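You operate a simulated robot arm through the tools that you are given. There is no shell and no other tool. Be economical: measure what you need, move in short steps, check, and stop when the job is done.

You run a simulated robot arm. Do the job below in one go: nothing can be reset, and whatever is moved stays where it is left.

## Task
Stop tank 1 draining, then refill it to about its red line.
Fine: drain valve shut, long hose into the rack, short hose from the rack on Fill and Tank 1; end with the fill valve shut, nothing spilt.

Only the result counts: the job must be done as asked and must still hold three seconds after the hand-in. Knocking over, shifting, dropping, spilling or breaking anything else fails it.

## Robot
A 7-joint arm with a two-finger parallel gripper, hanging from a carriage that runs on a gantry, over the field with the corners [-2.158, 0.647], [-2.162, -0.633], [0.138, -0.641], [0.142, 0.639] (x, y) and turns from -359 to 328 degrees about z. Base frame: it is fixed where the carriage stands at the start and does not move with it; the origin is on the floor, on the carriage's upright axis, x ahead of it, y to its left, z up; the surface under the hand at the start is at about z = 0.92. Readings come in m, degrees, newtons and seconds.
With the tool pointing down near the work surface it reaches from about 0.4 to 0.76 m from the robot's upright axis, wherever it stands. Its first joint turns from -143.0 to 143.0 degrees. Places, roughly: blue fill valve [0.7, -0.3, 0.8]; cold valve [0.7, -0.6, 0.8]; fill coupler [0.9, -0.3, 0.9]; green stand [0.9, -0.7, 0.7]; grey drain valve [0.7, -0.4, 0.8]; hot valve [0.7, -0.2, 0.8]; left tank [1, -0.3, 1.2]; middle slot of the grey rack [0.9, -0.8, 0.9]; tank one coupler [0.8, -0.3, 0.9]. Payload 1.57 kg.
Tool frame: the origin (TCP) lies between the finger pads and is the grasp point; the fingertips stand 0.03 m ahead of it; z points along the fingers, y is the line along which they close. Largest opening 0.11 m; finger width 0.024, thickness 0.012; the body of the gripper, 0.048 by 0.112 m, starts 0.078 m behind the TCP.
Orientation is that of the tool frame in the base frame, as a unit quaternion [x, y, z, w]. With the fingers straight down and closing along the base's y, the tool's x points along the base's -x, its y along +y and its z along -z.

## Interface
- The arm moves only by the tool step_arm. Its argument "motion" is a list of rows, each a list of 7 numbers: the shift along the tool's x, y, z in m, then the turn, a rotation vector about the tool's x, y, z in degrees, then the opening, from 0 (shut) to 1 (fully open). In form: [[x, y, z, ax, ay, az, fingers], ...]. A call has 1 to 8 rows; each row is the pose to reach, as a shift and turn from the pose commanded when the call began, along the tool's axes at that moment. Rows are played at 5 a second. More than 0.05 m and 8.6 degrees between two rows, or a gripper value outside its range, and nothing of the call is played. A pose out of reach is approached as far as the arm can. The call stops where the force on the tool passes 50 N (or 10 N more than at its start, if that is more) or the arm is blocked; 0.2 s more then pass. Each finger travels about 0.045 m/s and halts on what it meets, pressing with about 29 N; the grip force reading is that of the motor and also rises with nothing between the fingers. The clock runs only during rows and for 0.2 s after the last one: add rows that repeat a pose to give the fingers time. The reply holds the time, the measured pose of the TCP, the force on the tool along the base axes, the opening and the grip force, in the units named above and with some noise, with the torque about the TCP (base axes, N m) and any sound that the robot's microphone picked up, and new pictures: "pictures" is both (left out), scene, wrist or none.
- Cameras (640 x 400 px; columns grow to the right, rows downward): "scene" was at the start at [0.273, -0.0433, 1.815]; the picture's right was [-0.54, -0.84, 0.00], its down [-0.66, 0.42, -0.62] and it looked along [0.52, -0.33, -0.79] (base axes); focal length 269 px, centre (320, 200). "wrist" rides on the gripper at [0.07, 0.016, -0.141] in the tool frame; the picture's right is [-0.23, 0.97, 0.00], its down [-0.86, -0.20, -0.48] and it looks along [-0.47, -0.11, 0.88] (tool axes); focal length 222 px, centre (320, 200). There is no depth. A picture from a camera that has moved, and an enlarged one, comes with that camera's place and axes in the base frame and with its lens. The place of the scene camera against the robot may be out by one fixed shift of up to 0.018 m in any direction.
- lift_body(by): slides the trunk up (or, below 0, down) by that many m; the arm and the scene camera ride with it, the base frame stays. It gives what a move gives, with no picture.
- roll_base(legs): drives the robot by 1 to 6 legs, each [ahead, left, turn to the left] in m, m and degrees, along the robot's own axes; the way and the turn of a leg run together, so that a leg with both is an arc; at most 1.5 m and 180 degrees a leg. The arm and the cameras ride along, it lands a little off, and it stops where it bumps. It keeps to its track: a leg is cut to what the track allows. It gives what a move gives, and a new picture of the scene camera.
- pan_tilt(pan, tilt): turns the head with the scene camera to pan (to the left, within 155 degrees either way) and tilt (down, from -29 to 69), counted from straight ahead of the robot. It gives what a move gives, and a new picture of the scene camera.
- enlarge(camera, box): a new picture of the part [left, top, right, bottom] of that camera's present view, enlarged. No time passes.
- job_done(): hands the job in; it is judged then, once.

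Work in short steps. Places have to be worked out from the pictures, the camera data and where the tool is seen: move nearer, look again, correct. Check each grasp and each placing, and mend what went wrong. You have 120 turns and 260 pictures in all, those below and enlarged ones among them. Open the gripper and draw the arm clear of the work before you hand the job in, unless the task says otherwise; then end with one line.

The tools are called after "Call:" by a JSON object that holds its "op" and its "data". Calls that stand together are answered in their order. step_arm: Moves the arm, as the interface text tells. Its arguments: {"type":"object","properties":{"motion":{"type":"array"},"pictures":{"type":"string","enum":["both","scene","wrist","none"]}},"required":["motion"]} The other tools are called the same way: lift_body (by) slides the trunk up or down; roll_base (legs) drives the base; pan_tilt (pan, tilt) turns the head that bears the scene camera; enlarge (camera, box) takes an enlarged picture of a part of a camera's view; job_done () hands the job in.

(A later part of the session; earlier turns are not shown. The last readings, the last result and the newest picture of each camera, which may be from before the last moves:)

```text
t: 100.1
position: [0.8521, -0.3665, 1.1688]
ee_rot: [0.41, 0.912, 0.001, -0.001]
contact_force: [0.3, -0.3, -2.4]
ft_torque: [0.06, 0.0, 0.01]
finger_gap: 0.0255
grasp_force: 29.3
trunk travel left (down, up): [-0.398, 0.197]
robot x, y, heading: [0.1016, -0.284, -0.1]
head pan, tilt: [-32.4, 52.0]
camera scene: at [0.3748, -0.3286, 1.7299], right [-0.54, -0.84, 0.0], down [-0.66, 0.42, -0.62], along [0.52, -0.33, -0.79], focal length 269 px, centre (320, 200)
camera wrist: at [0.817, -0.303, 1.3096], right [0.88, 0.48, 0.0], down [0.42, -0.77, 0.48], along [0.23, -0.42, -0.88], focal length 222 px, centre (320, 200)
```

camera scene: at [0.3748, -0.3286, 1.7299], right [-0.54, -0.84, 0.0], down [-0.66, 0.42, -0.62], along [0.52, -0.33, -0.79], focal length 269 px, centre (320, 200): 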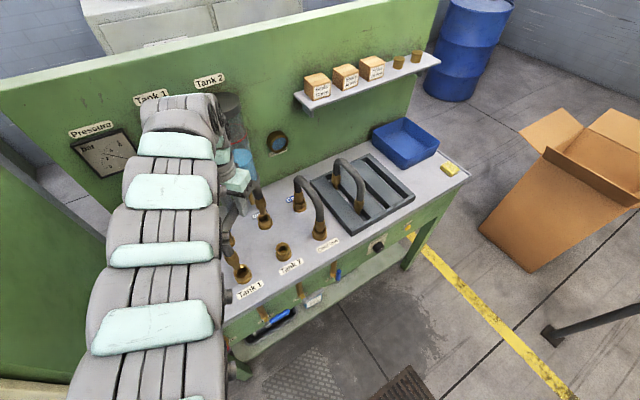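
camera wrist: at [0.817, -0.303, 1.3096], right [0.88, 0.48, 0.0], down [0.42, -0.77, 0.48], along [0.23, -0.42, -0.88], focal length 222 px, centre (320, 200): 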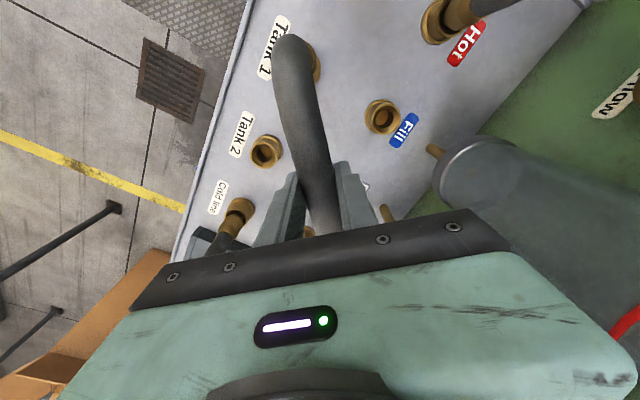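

Released easily (weight about 2.4 N). I enlarge the scene to see how high the hose ends are above the couplers.

Call:
{"op": "enlarge", "data": {"camera": "scene", "box": [200, 150, 350, 300]}}

Call:
{"op": "enlarge", "data": {"camera": "scene", "box": [290, 130, 430, 250]}}

```text
2.67 times, centred on (275, 225) of scene
camera zoom: at [0.3748, -0.3286, 1.7299], right [-0.54, -0.84, 0.0], down [-0.66, 0.42, -0.62], along [0.52, -0.33, -0.79], focal length 717 px, centre (440, 133)
```

zoom: 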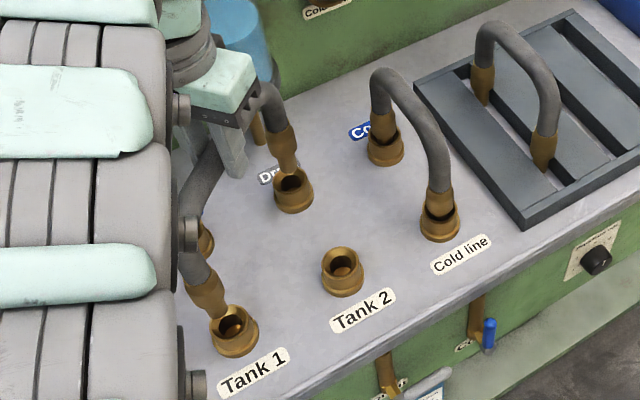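

```text
3.33 times, centred on (360, 190) of scene
camera zoom: at [0.3748, -0.3286, 1.7299], right [-0.54, -0.84, 0.0], down [-0.66, 0.42, -0.62], along [0.52, -0.33, -0.79], focal length 896 px, centre (187, 233)
```

zoom: 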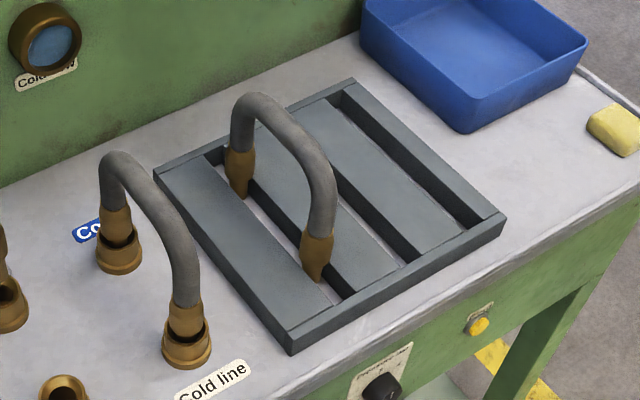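

Both ends are out. I lift a bit more, then back away from the bench 0.25 m.

Call:
{"op": "lift_body", "data": {"by": 0.05}}

Call:
{"op": "roll_base", "data": {"legs": [[-0.27, 0, 0]]}}

Call:
{"op": "step_arm", "data": {"motion": [[0, 0, 0, 0, 0, 8, 0], [0, 0, 0, 0, 0, 16, 0], [0, 0, 0, 0, 0, 24, 0], [0, 0, 0, 0, 0, 32, 0], [0, 0, 0, 0, 0, 40, 0], [0, 0, 0, 0, 0, 48, 0], [0, 0, 0, 0, 0, 56, 0], [0, 0, 0, 0, 0, 64, 0]], "pictures": "none"}}

Call:
{"op": "step_arm", "data": {"motion": [[0, 0, 0, 0, 0, 8, 0], [0, 0, 0, 0, 0, 16, 0], [0, 0, 0, 0, 0, 24, 0], [0, 0, 0, 0, 0, 32, 0], [0, 0, 0, 0, 0, 40, 0], [0, 0, 0, 0, 0, 48, 0], [0, 0, 0, 0, 0, 56, 0], [0, 0, 0, 0, 0, 64, 0]], "pictures": "wrist"}}

```text
t: 101.0
position: [0.8511, -0.3652, 1.2163]
ee_rot: [0.41, 0.912, 0.0, -0.002]
contact_force: [0.1, 0.5, -3.8]
ft_torque: [0.04, 0.01, 0.01]
finger_gap: 0.0254
grasp_force: 28.5
trunk travel left (down, up): [-0.448, 0.147]
robot x, y, heading: [0.1015, -0.2868, -0.0]
head pan, tilt: [-32.4, 52.0]
```

```text
t: 102.9
position: [0.5819, -0.366, 1.218]
ee_rot: [0.41, 0.912, -0.001, -0.001]
contact_force: [0.3, 0.6, -2.4]
ft_torque: [0.02, 0.04, 0.01]
finger_gap: 0.0254
grasp_force: 29.3
trunk travel left (down, up): [-0.448, 0.147]
robot x, y, heading: [-0.1675, -0.284, 0.2]
head pan, tilt: [-32.4, 52.0]
camera scene: at [0.1054, -0.3281, 1.7799], right [-0.54, -0.84, 0.0], down [-0.66, 0.42, -0.62], along [0.52, -0.33, -0.79], focal length 269 px, centre (320, 200)
```

scene: 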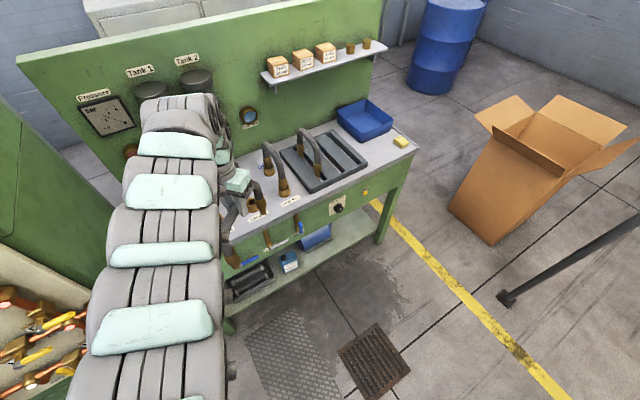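

```text
t: 104.7
position: [0.5824, -0.3661, 1.2184]
ee_rot: [0.832, 0.555, 0.001, -0.001]
contact_force: [1.2, 0.3, -2.7]
ft_torque: [0.03, -0.01, 0.01]
finger_gap: 0.0253
grasp_force: 28.6
trunk travel left (down, up): [-0.448, 0.147]
robot x, y, heading: [-0.1661, -0.2827, -0.1]
head pan, tilt: [-32.4, 52.0]
```

```text
t: 106.5
position: [0.5826, -0.3663, 1.2179]
ee_rot: [1.0, 0.029, 0.0, 0.0]
contact_force: [0.2, 0.2, -3.3]
ft_torque: [-0.01, -0.04, -0.02]
finger_gap: 0.0253
grasp_force: 29.0
trunk travel left (down, up): [-0.448, 0.147]
robot x, y, heading: [-0.1678, -0.2861, -0.2]
head pan, tilt: [-32.4, 52.0]
camera wrist: at [0.6526, -0.3778, 1.3595], right [-0.17, -0.99, 0.0], down [-0.86, 0.15, 0.48], along [-0.47, 0.08, -0.88], focal length 222 px, centre (320, 200)
```

wrist: 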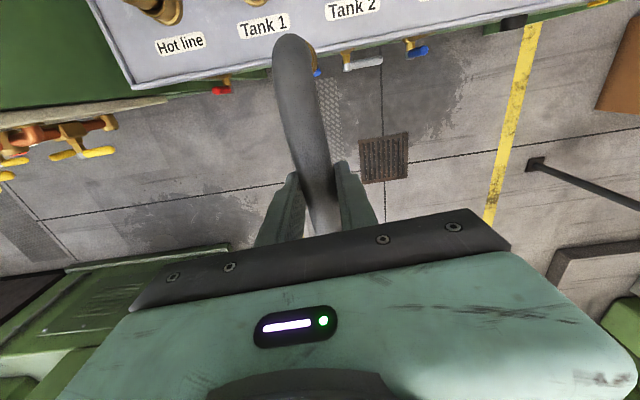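

Yaw nearly 180°. I finish the turn, drive right, and shift the hand over to y≈-0.84 in front of the rack.

Call:
{"op": "step_arm", "data": {"motion": [[0, 0, 0, 0, 0, 3.3, 0], [0, 0, 0, 0, 0, 3.3, 0]], "pictures": "none"}}

Call:
{"op": "roll_base", "data": {"legs": [[0, -0.345, 0.1]]}}

Call:
{"op": "step_arm", "data": {"motion": [[0, 0.04, 0, 0, 0, 0, 0], [0, 0.08, 0, 0, 0, 0, 0], [0, 0.12, 0, 0, 0, 0, 0], [0, 0.127, 0, 0, 0, 0, 0]]}}

```text
t: 107.1
position: [0.5828, -0.3661, 1.2181]
ee_rot: [1.0, 0.002, -0.001, 0.0]
contact_force: [0.6, 0.3, -3.1]
ft_torque: [0.02, -0.02, 0.02]
finger_gap: 0.0251
grasp_force: 28.8
trunk travel left (down, up): [-0.448, 0.147]
robot x, y, heading: [-0.1678, -0.2868, -0.2]
head pan, tilt: [-32.4, 52.0]
```

```text
t: 109.3
position: [0.582, -0.7059, 1.2168]
ee_rot: [1.0, 0.004, -0.001, 0.0]
contact_force: [-0.4, 0.2, -3.4]
ft_torque: [0.0, -0.02, 0.02]
finger_gap: 0.0254
grasp_force: 29.1
trunk travel left (down, up): [-0.448, 0.147]
robot x, y, heading: [-0.1664, -0.6235, 0.1]
head pan, tilt: [-32.4, 52.0]
camera scene: at [0.1048, -0.67, 1.7799], right [-0.54, -0.84, 0.0], down [-0.66, 0.42, -0.62], along [0.52, -0.33, -0.79], focal length 269 px, centre (320, 200)
```

scene: 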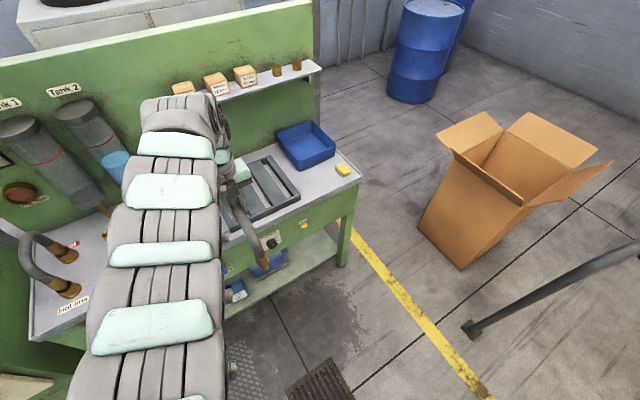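

```text
t: 110.3
position: [0.5654, -0.824, 1.2186]
ee_rot: [1.0, 0.005, -0.001, 0.001]
contact_force: [0.0, -0.5, -3.6]
ft_torque: [0.0, -0.03, 0.0]
finger_gap: 0.0255
grasp_force: 29.0
out of reach, approached as far as the arm can: row 2, 3, 4
trunk travel left (down, up): [-0.448, 0.147]
robot x, y, heading: [-0.1672, -0.6247, -0.3]
head pan, tilt: [-32.4, 52.0]
camera scene: at [0.1048, -0.67, 1.7799], right [-0.54, -0.84, 0.0], down [-0.66, 0.42, -0.62], along [0.52, -0.33, -0.79], focal length 269 px, centre (320, 200)
camera wrist: at [0.635, -0.8407, 1.3598], right [-0.22, -0.98, 0.0], down [-0.86, 0.19, 0.48], along [-0.47, 0.1, -0.88], focal length 222 px, centre (320, 200)
```

scene: 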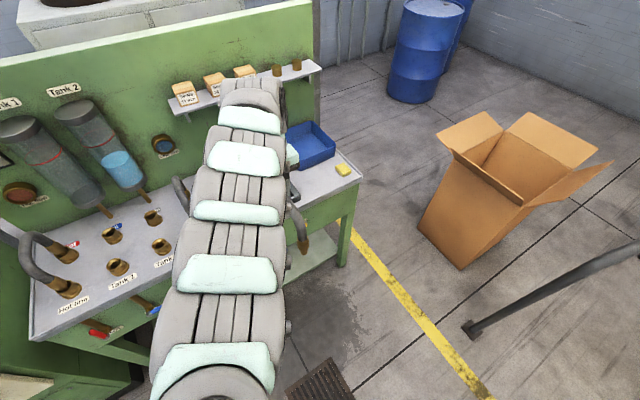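
wrist: 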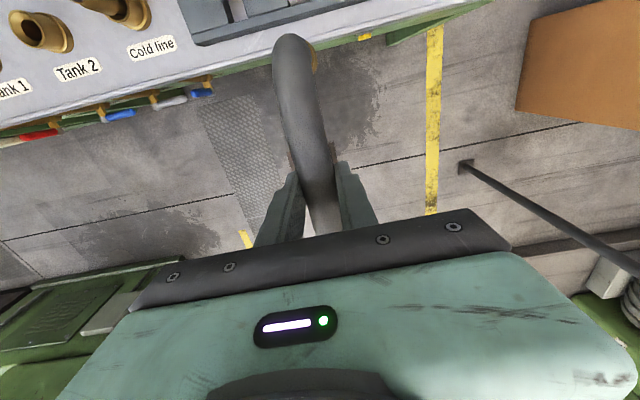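

Reach is just at the edge. I drive ahead to put the hose over the rack's middle slot, still high.

Call:
{"op": "roll_base", "data": {"legs": [[0.28, -0.01, 0.2]]}}

Call:
{"op": "enlarge", "data": {"camera": "wrist", "box": [120, 0, 520, 250]}}

Call:
{"op": "enlarge", "data": {"camera": "scene", "box": [200, 100, 400, 300]}}

```text
t: 112.3
position: [0.8422, -0.8349, 1.2176]
ee_rot: [1.0, 0.003, -0.001, 0.0]
contact_force: [-0.5, -0.3, -3.0]
ft_torque: [-0.01, -0.02, -0.04]
finger_gap: 0.0254
grasp_force: 29.2
trunk travel left (down, up): [-0.448, 0.147]
robot x, y, heading: [0.1072, -0.6357, -0.2]
head pan, tilt: [-32.4, 52.0]
camera scene: at [0.3823, -0.6803, 1.7799], right [-0.54, -0.84, 0.0], down [-0.66, 0.42, -0.62], along [0.52, -0.33, -0.79], focal length 269 px, centre (320, 200)
```

scene: 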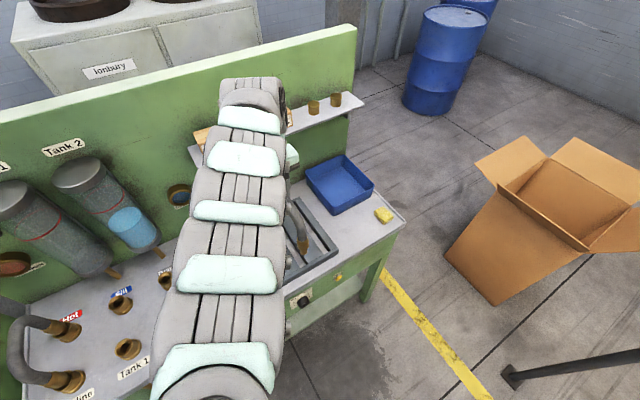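

```text
1.60 times, centred on (320, 125) of wrist
camera zoom: at [0.9126, -0.8509, 1.3598], right [-0.22, -0.98, 0.0], down [-0.86, 0.19, 0.48], along [-0.47, 0.1, -0.88], focal length 355 px, centre (320, 320)
```

zoom: 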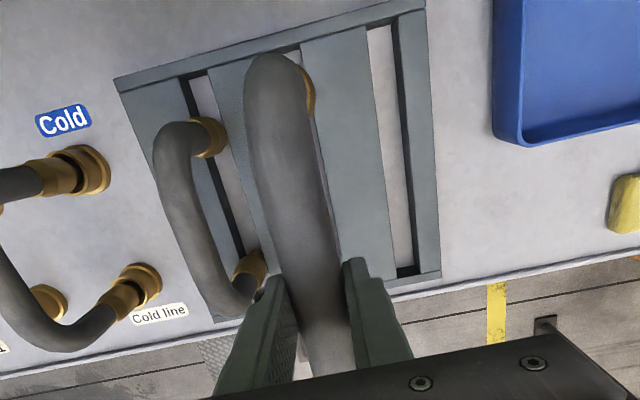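

```text
2.00 times, centred on (300, 200) of scene
camera zoom: at [0.3823, -0.6803, 1.7799], right [-0.54, -0.84, 0.0], down [-0.66, 0.42, -0.62], along [0.52, -0.33, -0.79], focal length 538 px, centre (360, 200)
```

zoom: 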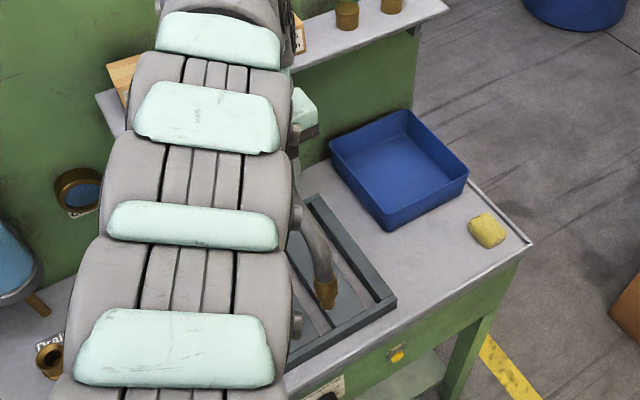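

The slots measure y≈-0.741, -0.832, -0.924, x from 0.744 to 0.977. The hose is at y -0.835; I drive 0.018 ahead to centre it in x, then start lowering with the trunk.

Call:
{"op": "roll_base", "data": {"legs": [[0.02, 0.003, 0.1]]}}

Call:
{"op": "lift_body", "data": {"by": -0.06}}

Call:
{"op": "enlarge", "data": {"camera": "wrist", "box": [170, 0, 490, 200]}}

Call:
{"op": "enlarge", "data": {"camera": "scene", "box": [220, 150, 400, 290]}}

```text
t: 113.1
position: [0.8632, -0.8318, 1.2168]
ee_rot: [1.0, 0.005, 0.0, 0.002]
contact_force: [0.5, 0.6, -2.7]
ft_torque: [0.01, -0.06, -0.02]
finger_gap: 0.0254
grasp_force: 29.0
trunk travel left (down, up): [-0.448, 0.147]
robot x, y, heading: [0.1298, -0.6354, 0.2]
head pan, tilt: [-32.4, 52.0]
camera scene: at [0.4021, -0.6768, 1.7799], right [-0.54, -0.84, 0.0], down [-0.67, 0.42, -0.62], along [0.52, -0.33, -0.79], focal length 269 px, centre (320, 200)
```

scene: 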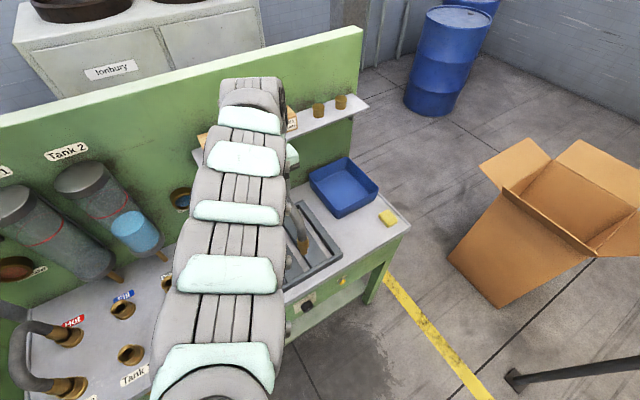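

```text
t: 114.1
position: [0.863, -0.8303, 1.159]
ee_rot: [1.0, 0.005, -0.001, 0.001]
contact_force: [0.4, 0.2, -1.9]
ft_torque: [-0.02, -0.04, -0.02]
finger_gap: 0.0251
grasp_force: 28.9
trunk travel left (down, up): [-0.388, 0.207]
robot x, y, heading: [0.1277, -0.6345, 0.0]
head pan, tilt: [-32.4, 52.0]
```

```text
2.00 times, centred on (330, 100) of wrist
camera zoom: at [0.9328, -0.8464, 1.2999], right [-0.22, -0.98, 0.0], down [-0.86, 0.19, 0.48], along [-0.47, 0.1, -0.88], focal length 444 px, centre (300, 400)
```

zoom: 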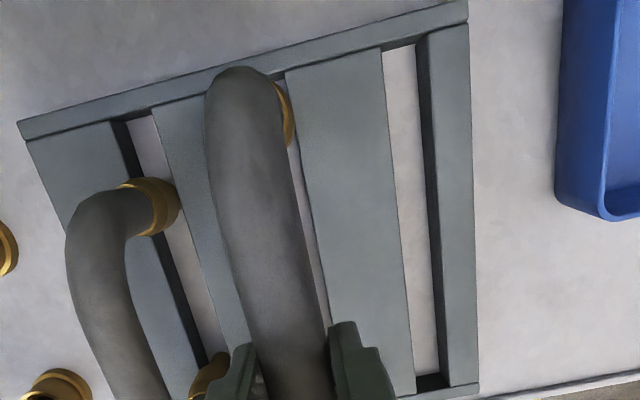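

```text
2.86 times, centred on (310, 220) of scene
camera zoom: at [0.4021, -0.6768, 1.7199], right [-0.54, -0.84, 0.0], down [-0.67, 0.42, -0.62], along [0.52, -0.33, -0.79], focal length 768 px, centre (349, 143)
```

zoom: 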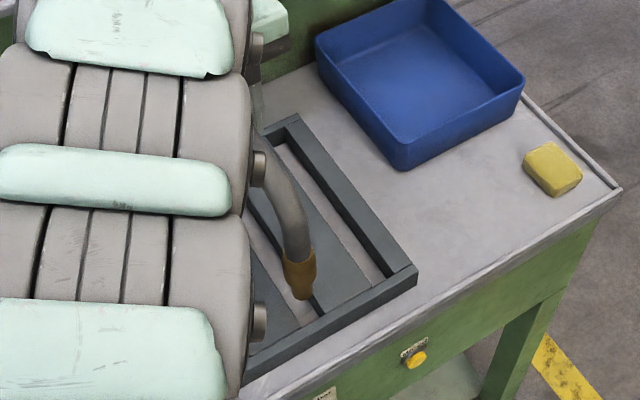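

Alignment looks plausible. I lower another 2.5 cm and re-check both views.

Call:
{"op": "lift_body", "data": {"by": -0.025}}

Call:
{"op": "enlarge", "data": {"camera": "wrist", "box": [230, 0, 390, 100]}}

Call:
{"op": "enlarge", "data": {"camera": "scene", "box": [270, 180, 370, 260]}}

```text
t: 114.8
position: [0.8636, -0.831, 1.133]
ee_rot: [1.0, 0.005, 0.0, 0.001]
contact_force: [-1.1, 0.3, -2.7]
ft_torque: [0.01, 0.01, -0.02]
finger_gap: 0.0254
grasp_force: 28.8
trunk travel left (down, up): [-0.363, 0.232]
robot x, y, heading: [0.1257, -0.6359, 0.2]
head pan, tilt: [-32.4, 52.0]
```

```text
4.00 times, centred on (310, 50) of wrist
camera zoom: at [0.9328, -0.8465, 1.2749], right [-0.22, -0.98, 0.0], down [-0.86, 0.19, 0.48], along [-0.47, 0.1, -0.88], focal length 888 px, centre (360, 800)
```

zoom: 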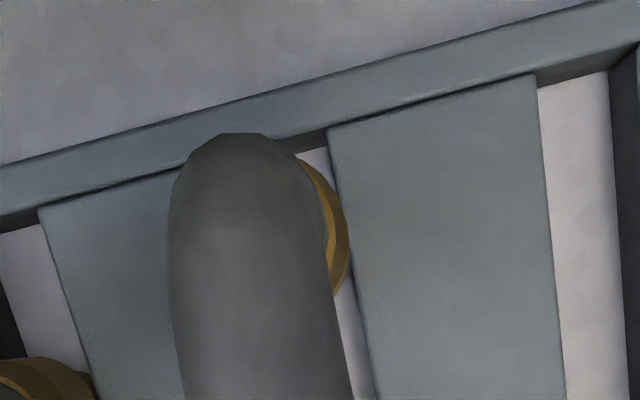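

```text
5.00 times, centred on (320, 220) of scene
camera zoom: at [0.4021, -0.6768, 1.6949], right [-0.54, -0.84, 0.0], down [-0.67, 0.42, -0.62], along [0.52, -0.33, -0.79], focal length 1344 px, centre (320, 100)
```

zoom: 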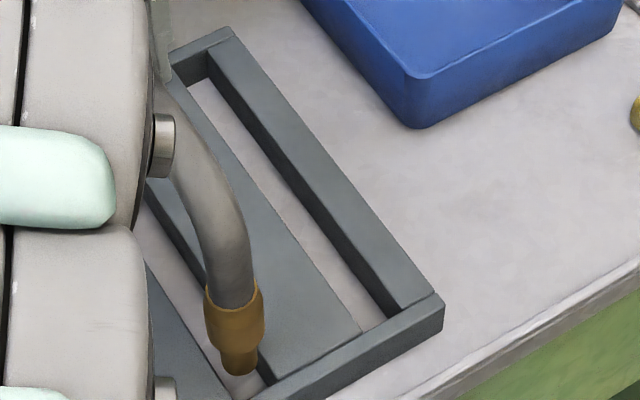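

Corrected for the scene camera's offset, the tip lies within the middle slot. I lower in small steps watching the force.

Call:
{"op": "lift_body", "data": {"by": -0.012}}

Call:
{"op": "enlarge", "data": {"camera": "scene", "box": [270, 180, 370, 260]}}

```text
t: 115.4
position: [0.8636, -0.8322, 1.1218]
ee_rot: [1.0, 0.005, -0.002, 0.001]
contact_force: [0.4, -0.8, -2.4]
ft_torque: [-0.02, -0.03, 0.03]
finger_gap: 0.0252
grasp_force: 28.9
trunk travel left (down, up): [-0.351, 0.244]
robot x, y, heading: [0.1288, -0.631, 0.2]
head pan, tilt: [-32.4, 52.0]
```

```text
5.00 times, centred on (320, 220) of scene
camera zoom: at [0.4021, -0.6768, 1.6829], right [-0.54, -0.84, 0.0], down [-0.67, 0.42, -0.62], along [0.52, -0.33, -0.79], focal length 1344 px, centre (320, 100)
```

zoom: 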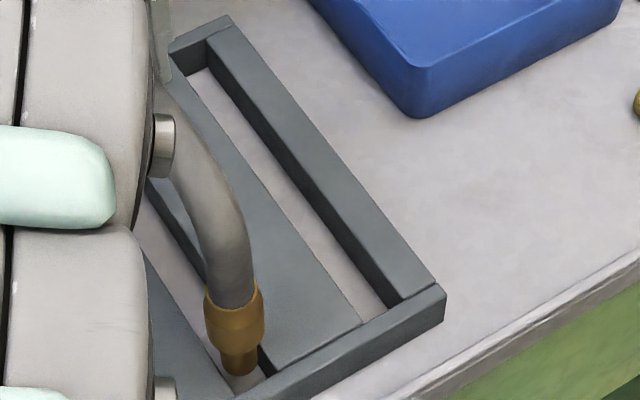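

No contact yet; continuing down.

Call:
{"op": "lift_body", "data": {"by": -0.012}}

Call:
{"op": "lift_body", "data": {"by": -0.008}}

Call:
{"op": "enlarge", "data": {"camera": "scene", "box": [270, 180, 370, 260]}}

Call:
{"op": "enlarge", "data": {"camera": "wrist", "box": [170, 0, 490, 200]}}

```text
t: 116.0
position: [0.8618, -0.8309, 1.1089]
ee_rot: [1.0, 0.004, -0.001, 0.001]
contact_force: [-0.3, 0.5, -2.4]
ft_torque: [-0.04, -0.05, 0.0]
finger_gap: 0.0255
grasp_force: 28.7
trunk travel left (down, up): [-0.339, 0.256]
robot x, y, heading: [0.1316, -0.6351, 0.2]
head pan, tilt: [-32.4, 52.0]
```

```text
t: 116.6
position: [0.8639, -0.8304, 1.1015]
ee_rot: [1.0, 0.005, 0.001, 0.0]
contact_force: [-8.1, 0.5, 13.9]
ft_torque: [0.26, 0.1, 0.07]
finger_gap: 0.0254
grasp_force: 29.2
trunk travel left (down, up): [-0.331, 0.264]
robot x, y, heading: [0.1301, -0.6351, 0.1]
head pan, tilt: [-32.4, 52.0]
```

```text
5.00 times, centred on (320, 220) of scene
camera zoom: at [0.4022, -0.6769, 1.6633], right [-0.54, -0.84, 0.0], down [-0.67, 0.42, -0.62], along [0.52, -0.33, -0.79], focal length 1344 px, centre (320, 100)
```

zoom: 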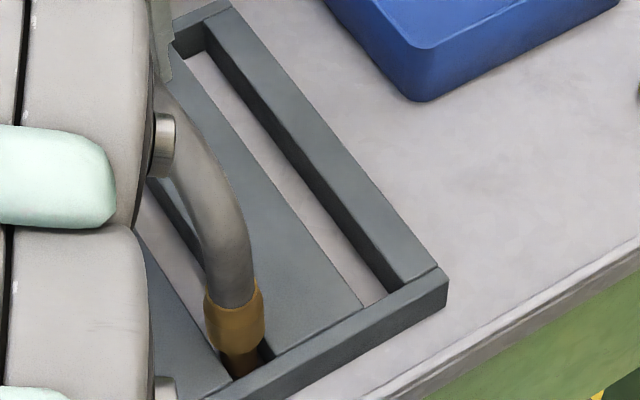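

```text
2.00 times, centred on (330, 100) of wrist
camera zoom: at [0.9328, -0.8469, 1.244], right [-0.22, -0.98, 0.0], down [-0.86, 0.19, 0.48], along [-0.47, 0.1, -0.88], focal length 444 px, centre (300, 400)
```

zoom: 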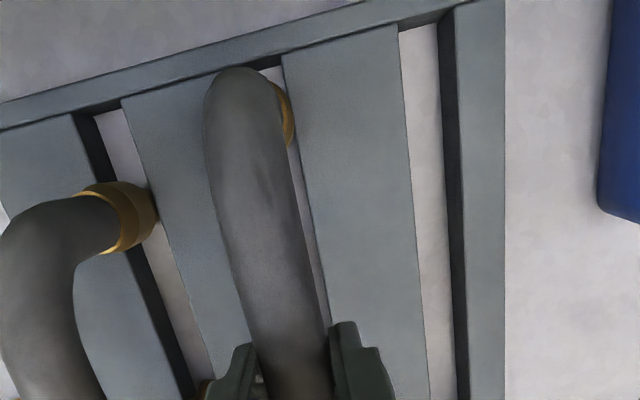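

Contact at TCP z≈1.10 with the tips in the slot resting on the bench. I ease off 3 mm, then open halfway only (the short hose is near).

Call:
{"op": "step_arm", "data": {"motion": [[0, 0, -0.003, 0, 0, 0, 0], [0, 0, -0.003, 0, 0, 0, 0.3], [0, 0, -0.003, 0, 0, 0, 0.45], [0, 0, -0.003, 0, 0, 0, 0.45], [0, 0, -0.003, 0, 0, 0, 0.45]], "pictures": "wrist"}}

Call:
{"op": "enlarge", "data": {"camera": "wrist", "box": [170, 0, 490, 200]}}

Call:
{"op": "enlarge", "data": {"camera": "scene", "box": [270, 180, 370, 260]}}

```text
t: 117.8
position: [0.8642, -0.8316, 1.1039]
ee_rot: [1.0, 0.004, -0.001, 0.001]
contact_force: [0.2, 0.2, -0.2]
ft_torque: [0.0, -0.04, -0.02]
finger_gap: 0.0492
grasp_force: 0.0
trunk travel left (down, up): [-0.331, 0.264]
robot x, y, heading: [0.1263, -0.6334, 0.2]
head pan, tilt: [-32.4, 52.0]
camera wrist: at [0.9327, -0.8464, 1.2456], right [-0.22, -0.98, 0.0], down [-0.86, 0.19, 0.48], along [-0.47, 0.1, -0.88], focal length 222 px, centre (320, 200)
```

wrist: 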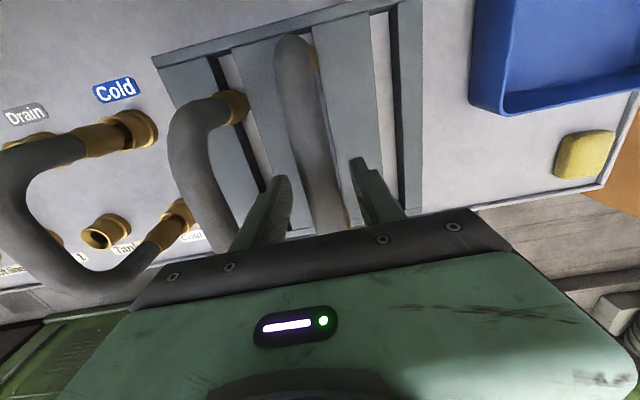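

```text
2.00 times, centred on (330, 100) of wrist
camera zoom: at [0.9327, -0.8464, 1.2456], right [-0.22, -0.98, 0.0], down [-0.86, 0.19, 0.48], along [-0.47, 0.1, -0.88], focal length 444 px, centre (300, 400)
```

zoom: 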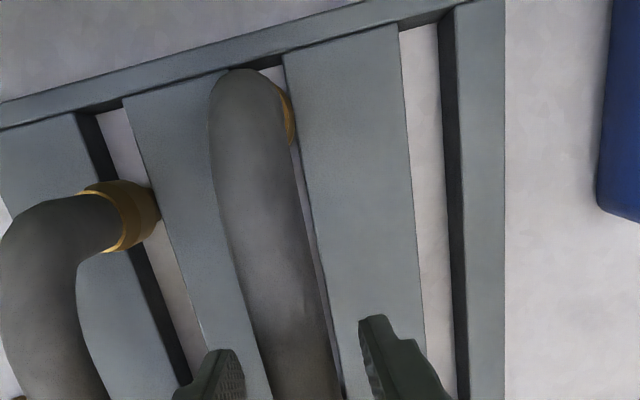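

```text
5.00 times, centred on (320, 220) of scene
camera zoom: at [0.4022, -0.6768, 1.663], right [-0.54, -0.84, 0.0], down [-0.67, 0.42, -0.62], along [0.52, -0.33, -0.79], focal length 1344 px, centre (320, 100)
```

zoom: 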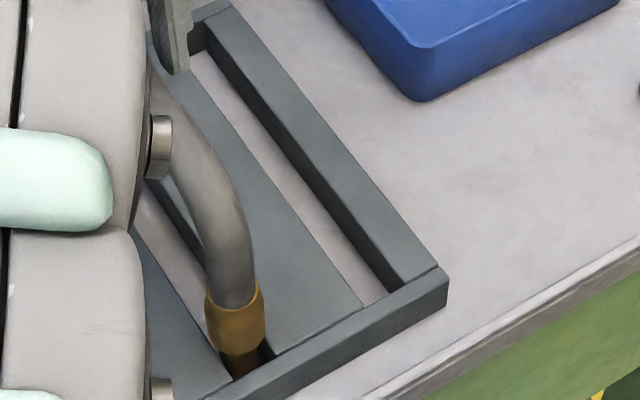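

The long hose stands in the middle slot by itself. I rise 0.1 m with the trunk and look at the short hose.

Call:
{"op": "lift_body", "data": {"by": 0.1}}

Call:
{"op": "enlarge", "data": {"camera": "wrist", "box": [100, 0, 500, 250]}}

```text
t: 119.1
position: [0.8632, -0.8319, 1.2041]
ee_rot: [1.0, 0.004, -0.001, 0.001]
contact_force: [-0.7, 0.1, 0.0]
ft_torque: [0.02, 0.0, 0.01]
finger_gap: 0.0497
grasp_force: 0.0
trunk travel left (down, up): [-0.431, 0.164]
robot x, y, heading: [0.1312, -0.6365, 0.3]
head pan, tilt: [-32.4, 52.0]
```

```text
1.60 times, centred on (300, 125) of wrist
camera zoom: at [0.9326, -0.8464, 1.3455], right [-0.22, -0.98, 0.0], down [-0.86, 0.19, 0.48], along [-0.47, 0.1, -0.88], focal length 355 px, centre (352, 320)
```

zoom: 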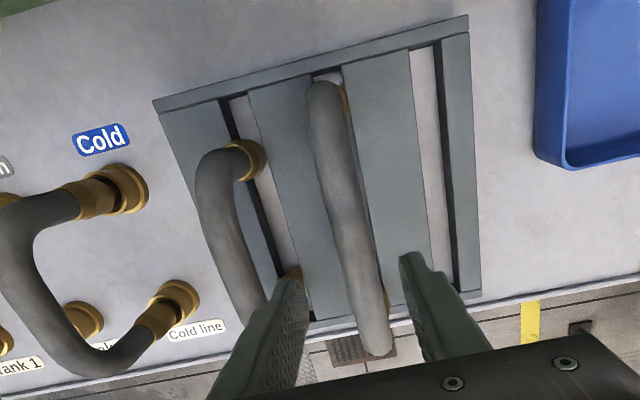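

Short hose: plane at y≈-0.744, centre x≈0.864, apex z≈1.09. I shift over it with moderate opening.

Call:
{"op": "step_arm", "data": {"motion": [[0, -0.045, 0, 0, 0, 0, 0.55], [0.001, -0.088, 0, 0, 0, 0, 0.55], [0.001, -0.088, 0, 0, 0, 0, 0.55]], "pictures": "none"}}

Call:
{"op": "enlarge", "data": {"camera": "wrist", "box": [120, 0, 520, 250]}}

```text
t: 119.9
position: [0.8641, -0.7442, 1.205]
ee_rot: [1.0, 0.005, -0.001, 0.0]
contact_force: [0.3, -0.2, -1.1]
ft_torque: [-0.01, -0.02, 0.0]
finger_gap: 0.0605
grasp_force: 0.1
trunk travel left (down, up): [-0.431, 0.164]
robot x, y, heading: [0.1298, -0.6342, 0.1]
head pan, tilt: [-32.4, 52.0]
```

```text
1.60 times, centred on (320, 125) of wrist
camera zoom: at [0.9324, -0.7594, 1.3465], right [-0.22, -0.98, 0.0], down [-0.86, 0.19, 0.48], along [-0.47, 0.1, -0.88], focal length 355 px, centre (320, 320)
```

zoom: 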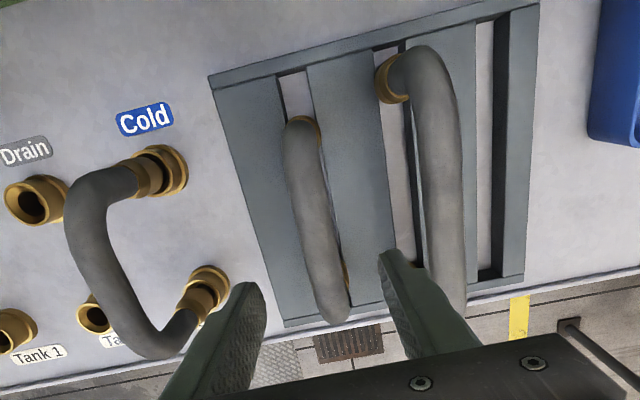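

Centred over the short hose. Lower with the trunk 0.108 m and grip.

Call:
{"op": "lift_body", "data": {"by": -0.105}}

Call:
{"op": "step_arm", "data": {"motion": [[0, 0, 0, 0, 0, 0, 0.3], [0, 0, 0, 0, 0, 0, 0.1], [0, 0, 0, 0, 0, 0, 0], [0, 0, 0, 0, 0, 0, 0], [0, 0, 0, 0, 0, 0, 0]], "pictures": "wrist"}}

```text
t: 121.3
position: [0.8625, -0.7456, 1.1002]
ee_rot: [1.0, 0.005, -0.002, 0.001]
contact_force: [0.1, -0.4, 0.1]
ft_torque: [-0.01, 0.0, 0.01]
finger_gap: 0.0607
grasp_force: 0.0
trunk travel left (down, up): [-0.326, 0.269]
robot x, y, heading: [0.1306, -0.6369, 0.2]
head pan, tilt: [-32.4, 52.0]
```

```text
t: 122.5
position: [0.8636, -0.7453, 1.0996]
ee_rot: [1.0, 0.004, -0.001, 0.001]
contact_force: [-0.5, -0.1, 1.0]
ft_torque: [0.0, 0.02, -0.22]
finger_gap: 0.0252
grasp_force: 28.7
trunk travel left (down, up): [-0.326, 0.269]
robot x, y, heading: [0.1284, -0.6341, -0.0]
head pan, tilt: [-32.4, 52.0]
camera wrist: at [0.9324, -0.7599, 1.2417], right [-0.22, -0.98, 0.0], down [-0.86, 0.19, 0.48], along [-0.47, 0.1, -0.88], focal length 222 px, centre (320, 200)
```

wrist: 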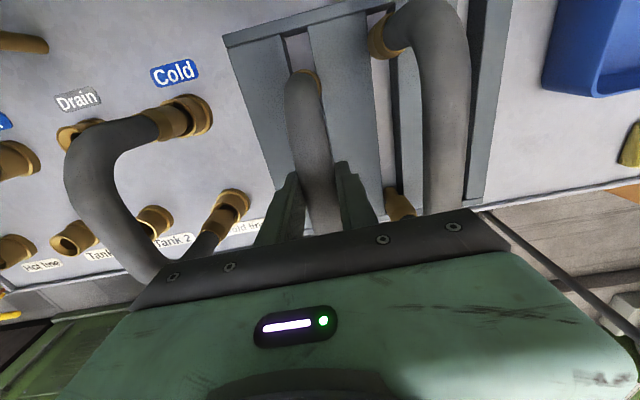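

Gripped. Lift 0.12 m with the trunk and check the hose hangs properly.

Call:
{"op": "lift_body", "data": {"by": 0.12}}

Call:
{"op": "enlarge", "data": {"camera": "wrist", "box": [120, 0, 520, 250]}}

Call:
{"op": "enlarge", "data": {"camera": "scene", "box": [150, 130, 350, 290]}}

```text
t: 124.0
position: [0.8622, -0.7452, 1.2195]
ee_rot: [1.0, 0.004, -0.001, 0.001]
contact_force: [0.3, 0.5, -3.3]
ft_torque: [0.02, -0.01, 0.01]
finger_gap: 0.0253
grasp_force: 29.0
trunk travel left (down, up): [-0.446, 0.149]
robot x, y, heading: [0.1297, -0.637, 0.0]
head pan, tilt: [-32.4, 52.0]
```

```text
1.60 times, centred on (320, 125) of wrist
camera zoom: at [0.9321, -0.7598, 1.3613], right [-0.22, -0.98, 0.0], down [-0.86, 0.19, 0.48], along [-0.47, 0.1, -0.88], focal length 355 px, centre (320, 320)
```

zoom: 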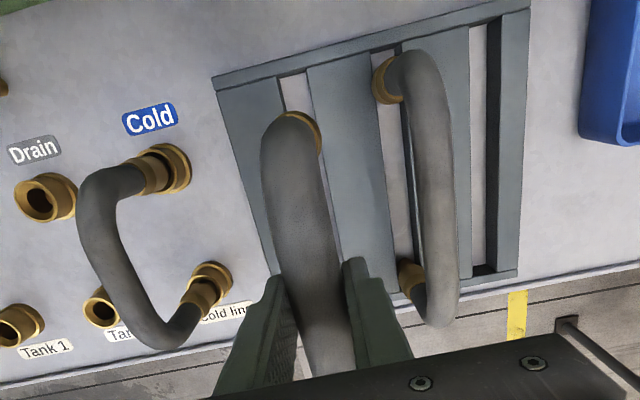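

```text
2.50 times, centred on (250, 210) of scene
camera zoom: at [0.4021, -0.6768, 1.7779], right [-0.54, -0.84, 0.0], down [-0.67, 0.42, -0.62], along [0.52, -0.33, -0.79], focal length 672 px, centre (495, 175)
```

zoom: 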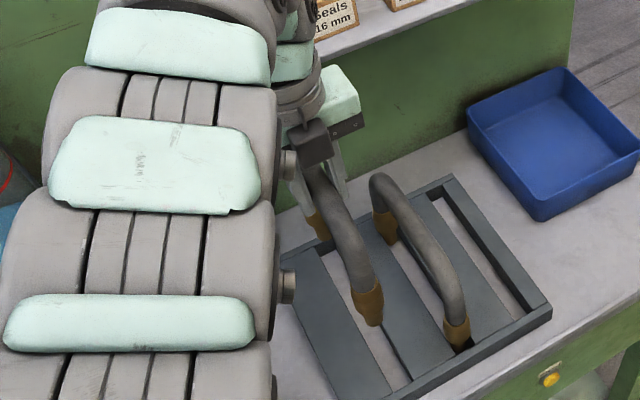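

The short hose hangs well. Back off, drive left to Tank 1's line, and then forward above the Fill/Tank 1 couplers.

Call:
{"op": "roll_base", "data": {"legs": [[-0.29, 0, 0], [0, 0.445, 0]]}}

Call:
{"op": "roll_base", "data": {"legs": [[0.27, 0, 0]]}}

Call:
{"op": "enlarge", "data": {"camera": "wrist", "box": [120, 0, 520, 250]}}

```text
t: 128.3
position: [0.571, -0.3002, 1.2188]
ee_rot: [1.0, 0.005, 0.0, 0.001]
contact_force: [0.2, 0.0, -2.8]
ft_torque: [-0.04, 0.01, -0.03]
finger_gap: 0.0249
grasp_force: 29.2
trunk travel left (down, up): [-0.446, 0.149]
robot x, y, heading: [-0.1607, -0.1916, -0.1]
head pan, tilt: [-32.4, 52.0]
camera scene: at [0.1102, -0.2333, 1.7779], right [-0.53, -0.84, 0.0], down [-0.67, 0.42, -0.62], along [0.52, -0.33, -0.79], focal length 269 px, centre (320, 200)
```

scene: 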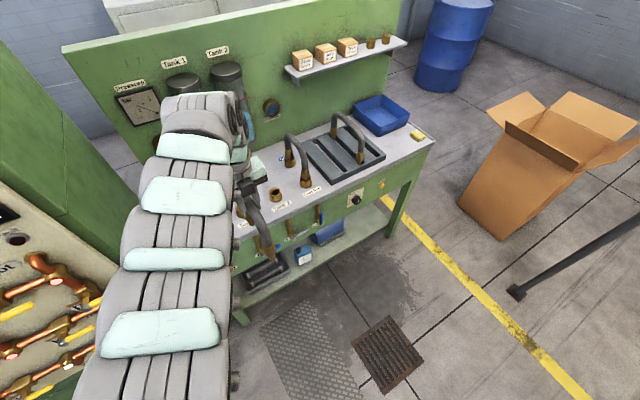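

```text
t: 130.2
position: [0.8414, -0.3022, 1.2187]
ee_rot: [1.0, 0.004, -0.001, 0.001]
contact_force: [-0.1, 0.6, -3.3]
ft_torque: [-0.03, -0.02, 0.01]
finger_gap: 0.025
grasp_force: 29.2
trunk travel left (down, up): [-0.446, 0.149]
robot x, y, heading: [0.1073, -0.1908, -0.0]
head pan, tilt: [-32.4, 52.0]
camera scene: at [0.3813, -0.2335, 1.7779], right [-0.54, -0.84, 0.0], down [-0.67, 0.42, -0.62], along [0.52, -0.33, -0.79], focal length 269 px, centre (320, 200)
```

scene: 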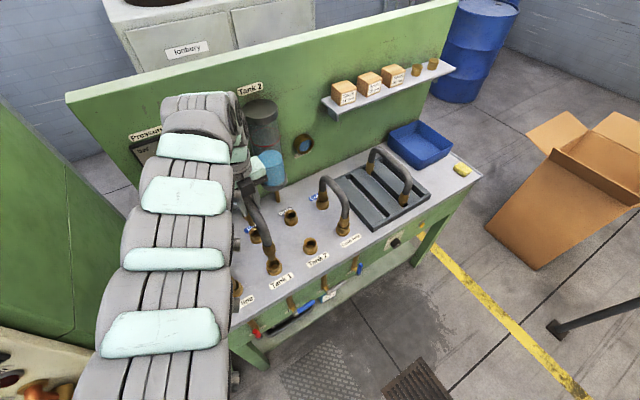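

```text
1.60 times, centred on (320, 125) of wrist
camera zoom: at [0.9112, -0.3169, 1.3613], right [-0.22, -0.98, 0.0], down [-0.86, 0.19, 0.48], along [-0.47, 0.1, -0.88], focal length 355 px, centre (320, 320)
```

zoom: 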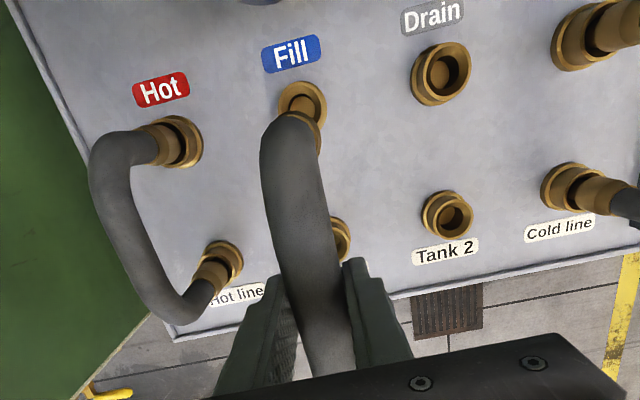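

Averaging views at both yaws puts the pair's midpoint at about (0.8545, -0.306). I shift there roughly and lower until the tips are just above the couplers, to compare in the pictures.

Call:
{"op": "step_arm", "data": {"motion": [[0.012, 0.003, 0, 0, 0, 0.5, 0], [0.012, 0.003, 0, 0, 0, 0.5, 0]], "pictures": "none"}}

Call:
{"op": "lift_body", "data": {"by": -0.04}}

Call:
{"op": "enlarge", "data": {"camera": "wrist", "box": [220, 0, 420, 125]}}

Call:
{"op": "enlarge", "data": {"camera": "scene", "box": [220, 200, 320, 280]}}

```text
t: 130.8
position: [0.854, -0.305, 1.2204]
ee_rot: [1.0, -0.001, -0.001, 0.001]
contact_force: [1.2, 0.2, -3.3]
ft_torque: [-0.02, 0.01, -0.03]
finger_gap: 0.0254
grasp_force: 28.9
trunk travel left (down, up): [-0.446, 0.149]
robot x, y, heading: [0.1115, -0.194, -0.0]
head pan, tilt: [-32.4, 52.0]
```

```text
t: 131.6
position: [0.8532, -0.3051, 1.1793]
ee_rot: [1.0, 0.0, -0.001, 0.0]
contact_force: [-0.4, -0.4, -3.0]
ft_torque: [0.01, -0.02, 0.02]
finger_gap: 0.0253
grasp_force: 28.6
trunk travel left (down, up): [-0.406, 0.189]
robot x, y, heading: [0.1089, -0.1923, -0.1]
head pan, tilt: [-32.4, 52.0]
```

```text
3.20 times, centred on (320, 62) of wrist
camera zoom: at [0.9234, -0.3206, 1.3219], right [-0.23, -0.97, 0.0], down [-0.85, 0.2, 0.48], along [-0.47, 0.11, -0.88], focal length 711 px, centre (320, 640)
```

zoom: 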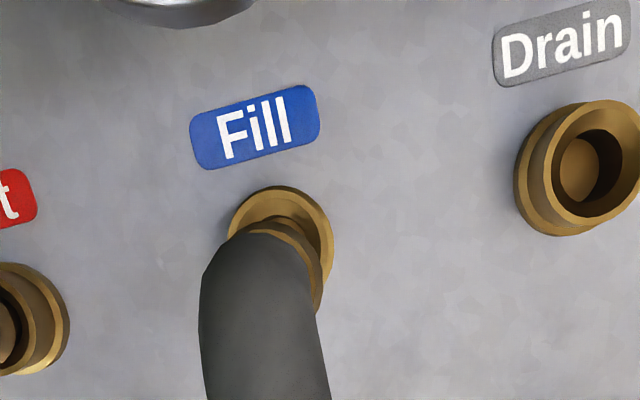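

```text
5.00 times, centred on (270, 240) of scene
camera zoom: at [0.3813, -0.2335, 1.7379], right [-0.54, -0.84, 0.0], down [-0.67, 0.42, -0.62], along [0.52, -0.33, -0.79], focal length 1344 px, centre (570, 0)
```

zoom: 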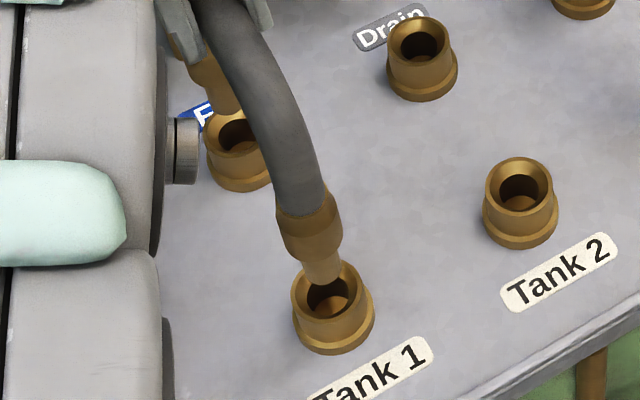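

Both views agree: the hose needs to go about 10 mm further in +x, y is good within 2 mm. I shift and lower 2 cm, then re-check.

Call:
{"op": "step_arm", "data": {"motion": [[0.01, 0.001, 0, 0, 0, 0, 0], [0.01, 0.001, 0, 0, 0, 0, 0]], "pictures": "none"}}

Call:
{"op": "lift_body", "data": {"by": -0.02}}

Call:
{"op": "enlarge", "data": {"camera": "wrist", "box": [240, 0, 400, 100]}}

Call:
{"op": "enlarge", "data": {"camera": "scene", "box": [230, 190, 320, 262]}}

```text
t: 132.2
position: [0.8639, -0.3051, 1.1805]
ee_rot: [1.0, 0.0, 0.0, 0.003]
contact_force: [0.5, -1.3, -3.2]
ft_torque: [-0.03, -0.01, 0.0]
finger_gap: 0.0252
grasp_force: 28.8
trunk travel left (down, up): [-0.406, 0.189]
robot x, y, heading: [0.1107, -0.1879, -0.2]
head pan, tilt: [-32.4, 52.0]
```

```text
t: 132.9
position: [0.8645, -0.3054, 1.1595]
ee_rot: [1.0, 0.0, 0.0, 0.002]
contact_force: [0.1, -0.4, -2.4]
ft_torque: [-0.01, 0.01, -0.01]
finger_gap: 0.0252
grasp_force: 28.9
trunk travel left (down, up): [-0.386, 0.209]
robot x, y, heading: [0.1094, -0.1885, -0.2]
head pan, tilt: [-32.4, 52.0]
```

```text
4.00 times, centred on (320, 50) of wrist
camera zoom: at [0.933, -0.3211, 1.3021], right [-0.23, -0.97, 0.0], down [-0.86, 0.2, 0.48], along [-0.47, 0.1, -0.88], focal length 888 px, centre (320, 800)
```

zoom: 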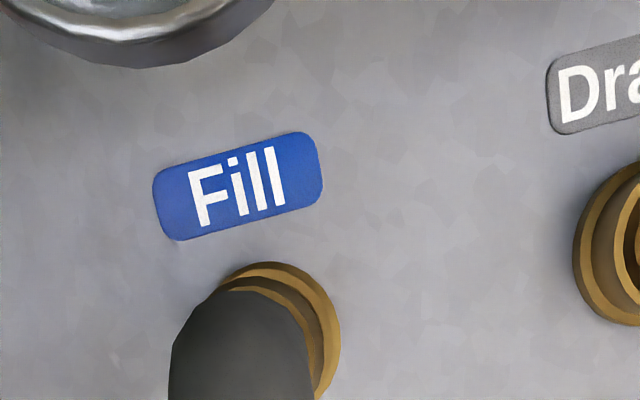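

```text
5.56 times, centred on (275, 226) of scene
camera zoom: at [0.3813, -0.2335, 1.7179], right [-0.54, -0.84, 0.0], down [-0.67, 0.42, -0.62], along [0.52, -0.33, -0.79], focal length 1494 px, centre (570, 56)
```

zoom: 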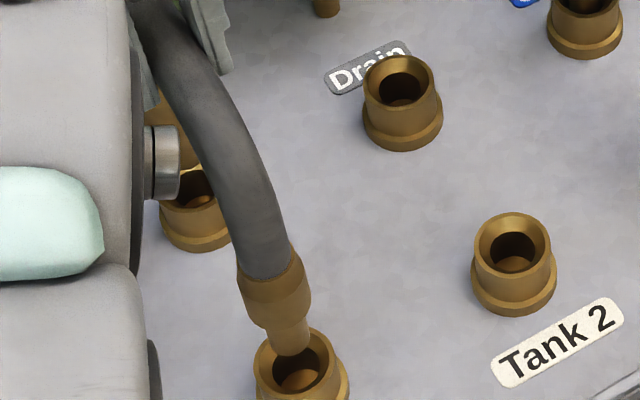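

Nearly concentric now (within ~2 mm). I nudge 2 mm and lower further stepwise.

Call:
{"op": "step_arm", "data": {"motion": [[0.002, 0, 0, 0, 0, 0, 0], [0.002, 0, 0, 0, 0, 0, 0]], "pictures": "none"}}

Call:
{"op": "lift_body", "data": {"by": -0.018}}

Call:
{"op": "enlarge", "data": {"camera": "scene", "box": [230, 180, 320, 252]}}

```text
t: 133.5
position: [0.8642, -0.3048, 1.1593]
ee_rot: [1.0, 0.001, 0.001, 0.003]
contact_force: [0.1, 0.2, -1.8]
ft_torque: [-0.01, -0.02, -0.03]
finger_gap: 0.0253
grasp_force: 29.0
trunk travel left (down, up): [-0.386, 0.209]
robot x, y, heading: [0.1101, -0.1896, -0.0]
head pan, tilt: [-32.4, 52.0]
```

```text
t: 134.1
position: [0.8646, -0.3057, 1.142]
ee_rot: [1.0, -0.001, 0.0, 0.004]
contact_force: [0.1, 0.0, -2.1]
ft_torque: [0.01, 0.0, -0.04]
finger_gap: 0.0252
grasp_force: 28.8
trunk travel left (down, up): [-0.368, 0.227]
robot x, y, heading: [0.1061, -0.1898, -0.1]
head pan, tilt: [-32.4, 52.0]
```

```text
5.56 times, centred on (275, 216) of scene
camera zoom: at [0.3813, -0.2335, 1.6999], right [-0.54, -0.84, 0.0], down [-0.67, 0.42, -0.62], along [0.52, -0.33, -0.79], focal length 1494 px, centre (570, 111)
```

zoom: 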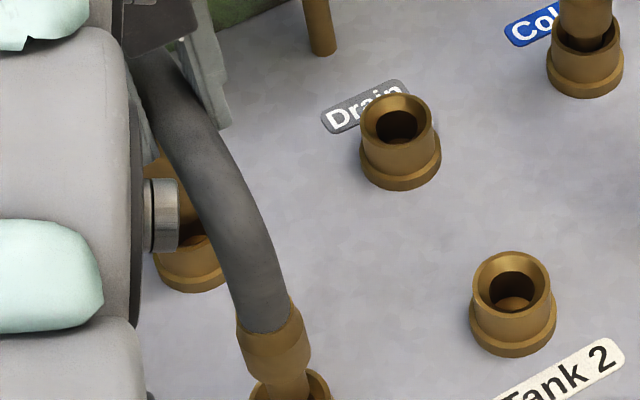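

I check the tip at the Tank 1 coupler with a lower crop.

Call:
{"op": "enlarge", "data": {"camera": "scene", "box": [240, 220, 320, 284]}}

Call:
{"op": "enlarge", "data": {"camera": "wrist", "box": [240, 0, 400, 100]}}

```text
6.25 times, centred on (280, 252) of scene
camera zoom: at [0.3813, -0.2335, 1.6999], right [-0.54, -0.84, 0.0], down [-0.67, 0.42, -0.62], along [0.52, -0.33, -0.79], focal length 1680 px, centre (570, -125)
```

zoom: 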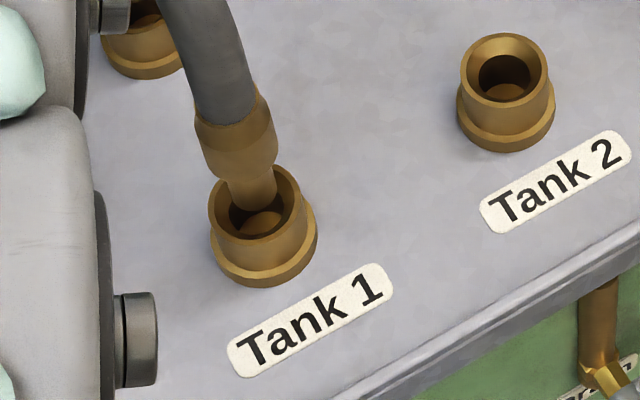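

```text
4.00 times, centred on (320, 50) of wrist
camera zoom: at [0.9338, -0.3206, 1.2841], right [-0.23, -0.97, 0.01], down [-0.86, 0.2, 0.48], along [-0.46, 0.1, -0.88], focal length 888 px, centre (320, 800)
```

zoom: 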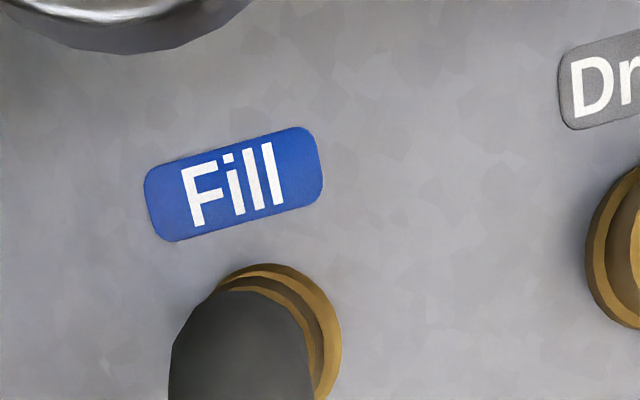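

The tip is over the mouth, well within the funnel. Continue lowering.

Call:
{"op": "lift_body", "data": {"by": -0.012}}

Call:
{"op": "lift_body", "data": {"by": -0.01}}

Call:
{"op": "enlarge", "data": {"camera": "scene", "box": [240, 200, 320, 264]}}

```text
t: 134.7
position: [0.8651, -0.3052, 1.1292]
ee_rot: [1.0, 0.0, 0.0, 0.004]
contact_force: [-0.3, -0.3, -2.9]
ft_torque: [0.01, 0.02, -0.01]
finger_gap: 0.0255
grasp_force: 28.8
trunk travel left (down, up): [-0.356, 0.239]
robot x, y, heading: [0.1077, -0.1899, -0.0]
head pan, tilt: [-32.4, 52.0]
```

```text
t: 135.3
position: [0.8658, -0.306, 1.1205]
ee_rot: [1.0, 0.0, 0.001, 0.003]
contact_force: [0.6, 0.9, -2.8]
ft_torque: [-0.04, 0.01, 0.03]
finger_gap: 0.0254
grasp_force: 29.8
trunk travel left (down, up): [-0.346, 0.249]
robot x, y, heading: [0.1061, -0.1924, 0.0]
head pan, tilt: [-32.4, 52.0]
```

```text
6.25 times, centred on (280, 232) of scene
camera zoom: at [0.3813, -0.2335, 1.6779], right [-0.54, -0.84, 0.0], down [-0.67, 0.42, -0.62], along [0.52, -0.33, -0.79], focal length 1680 px, centre (570, 0)
```

zoom: 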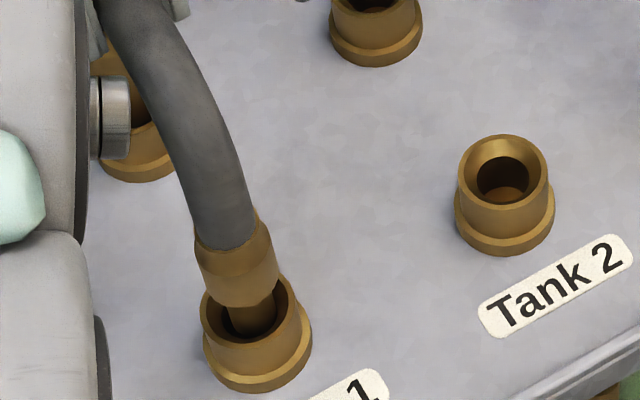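

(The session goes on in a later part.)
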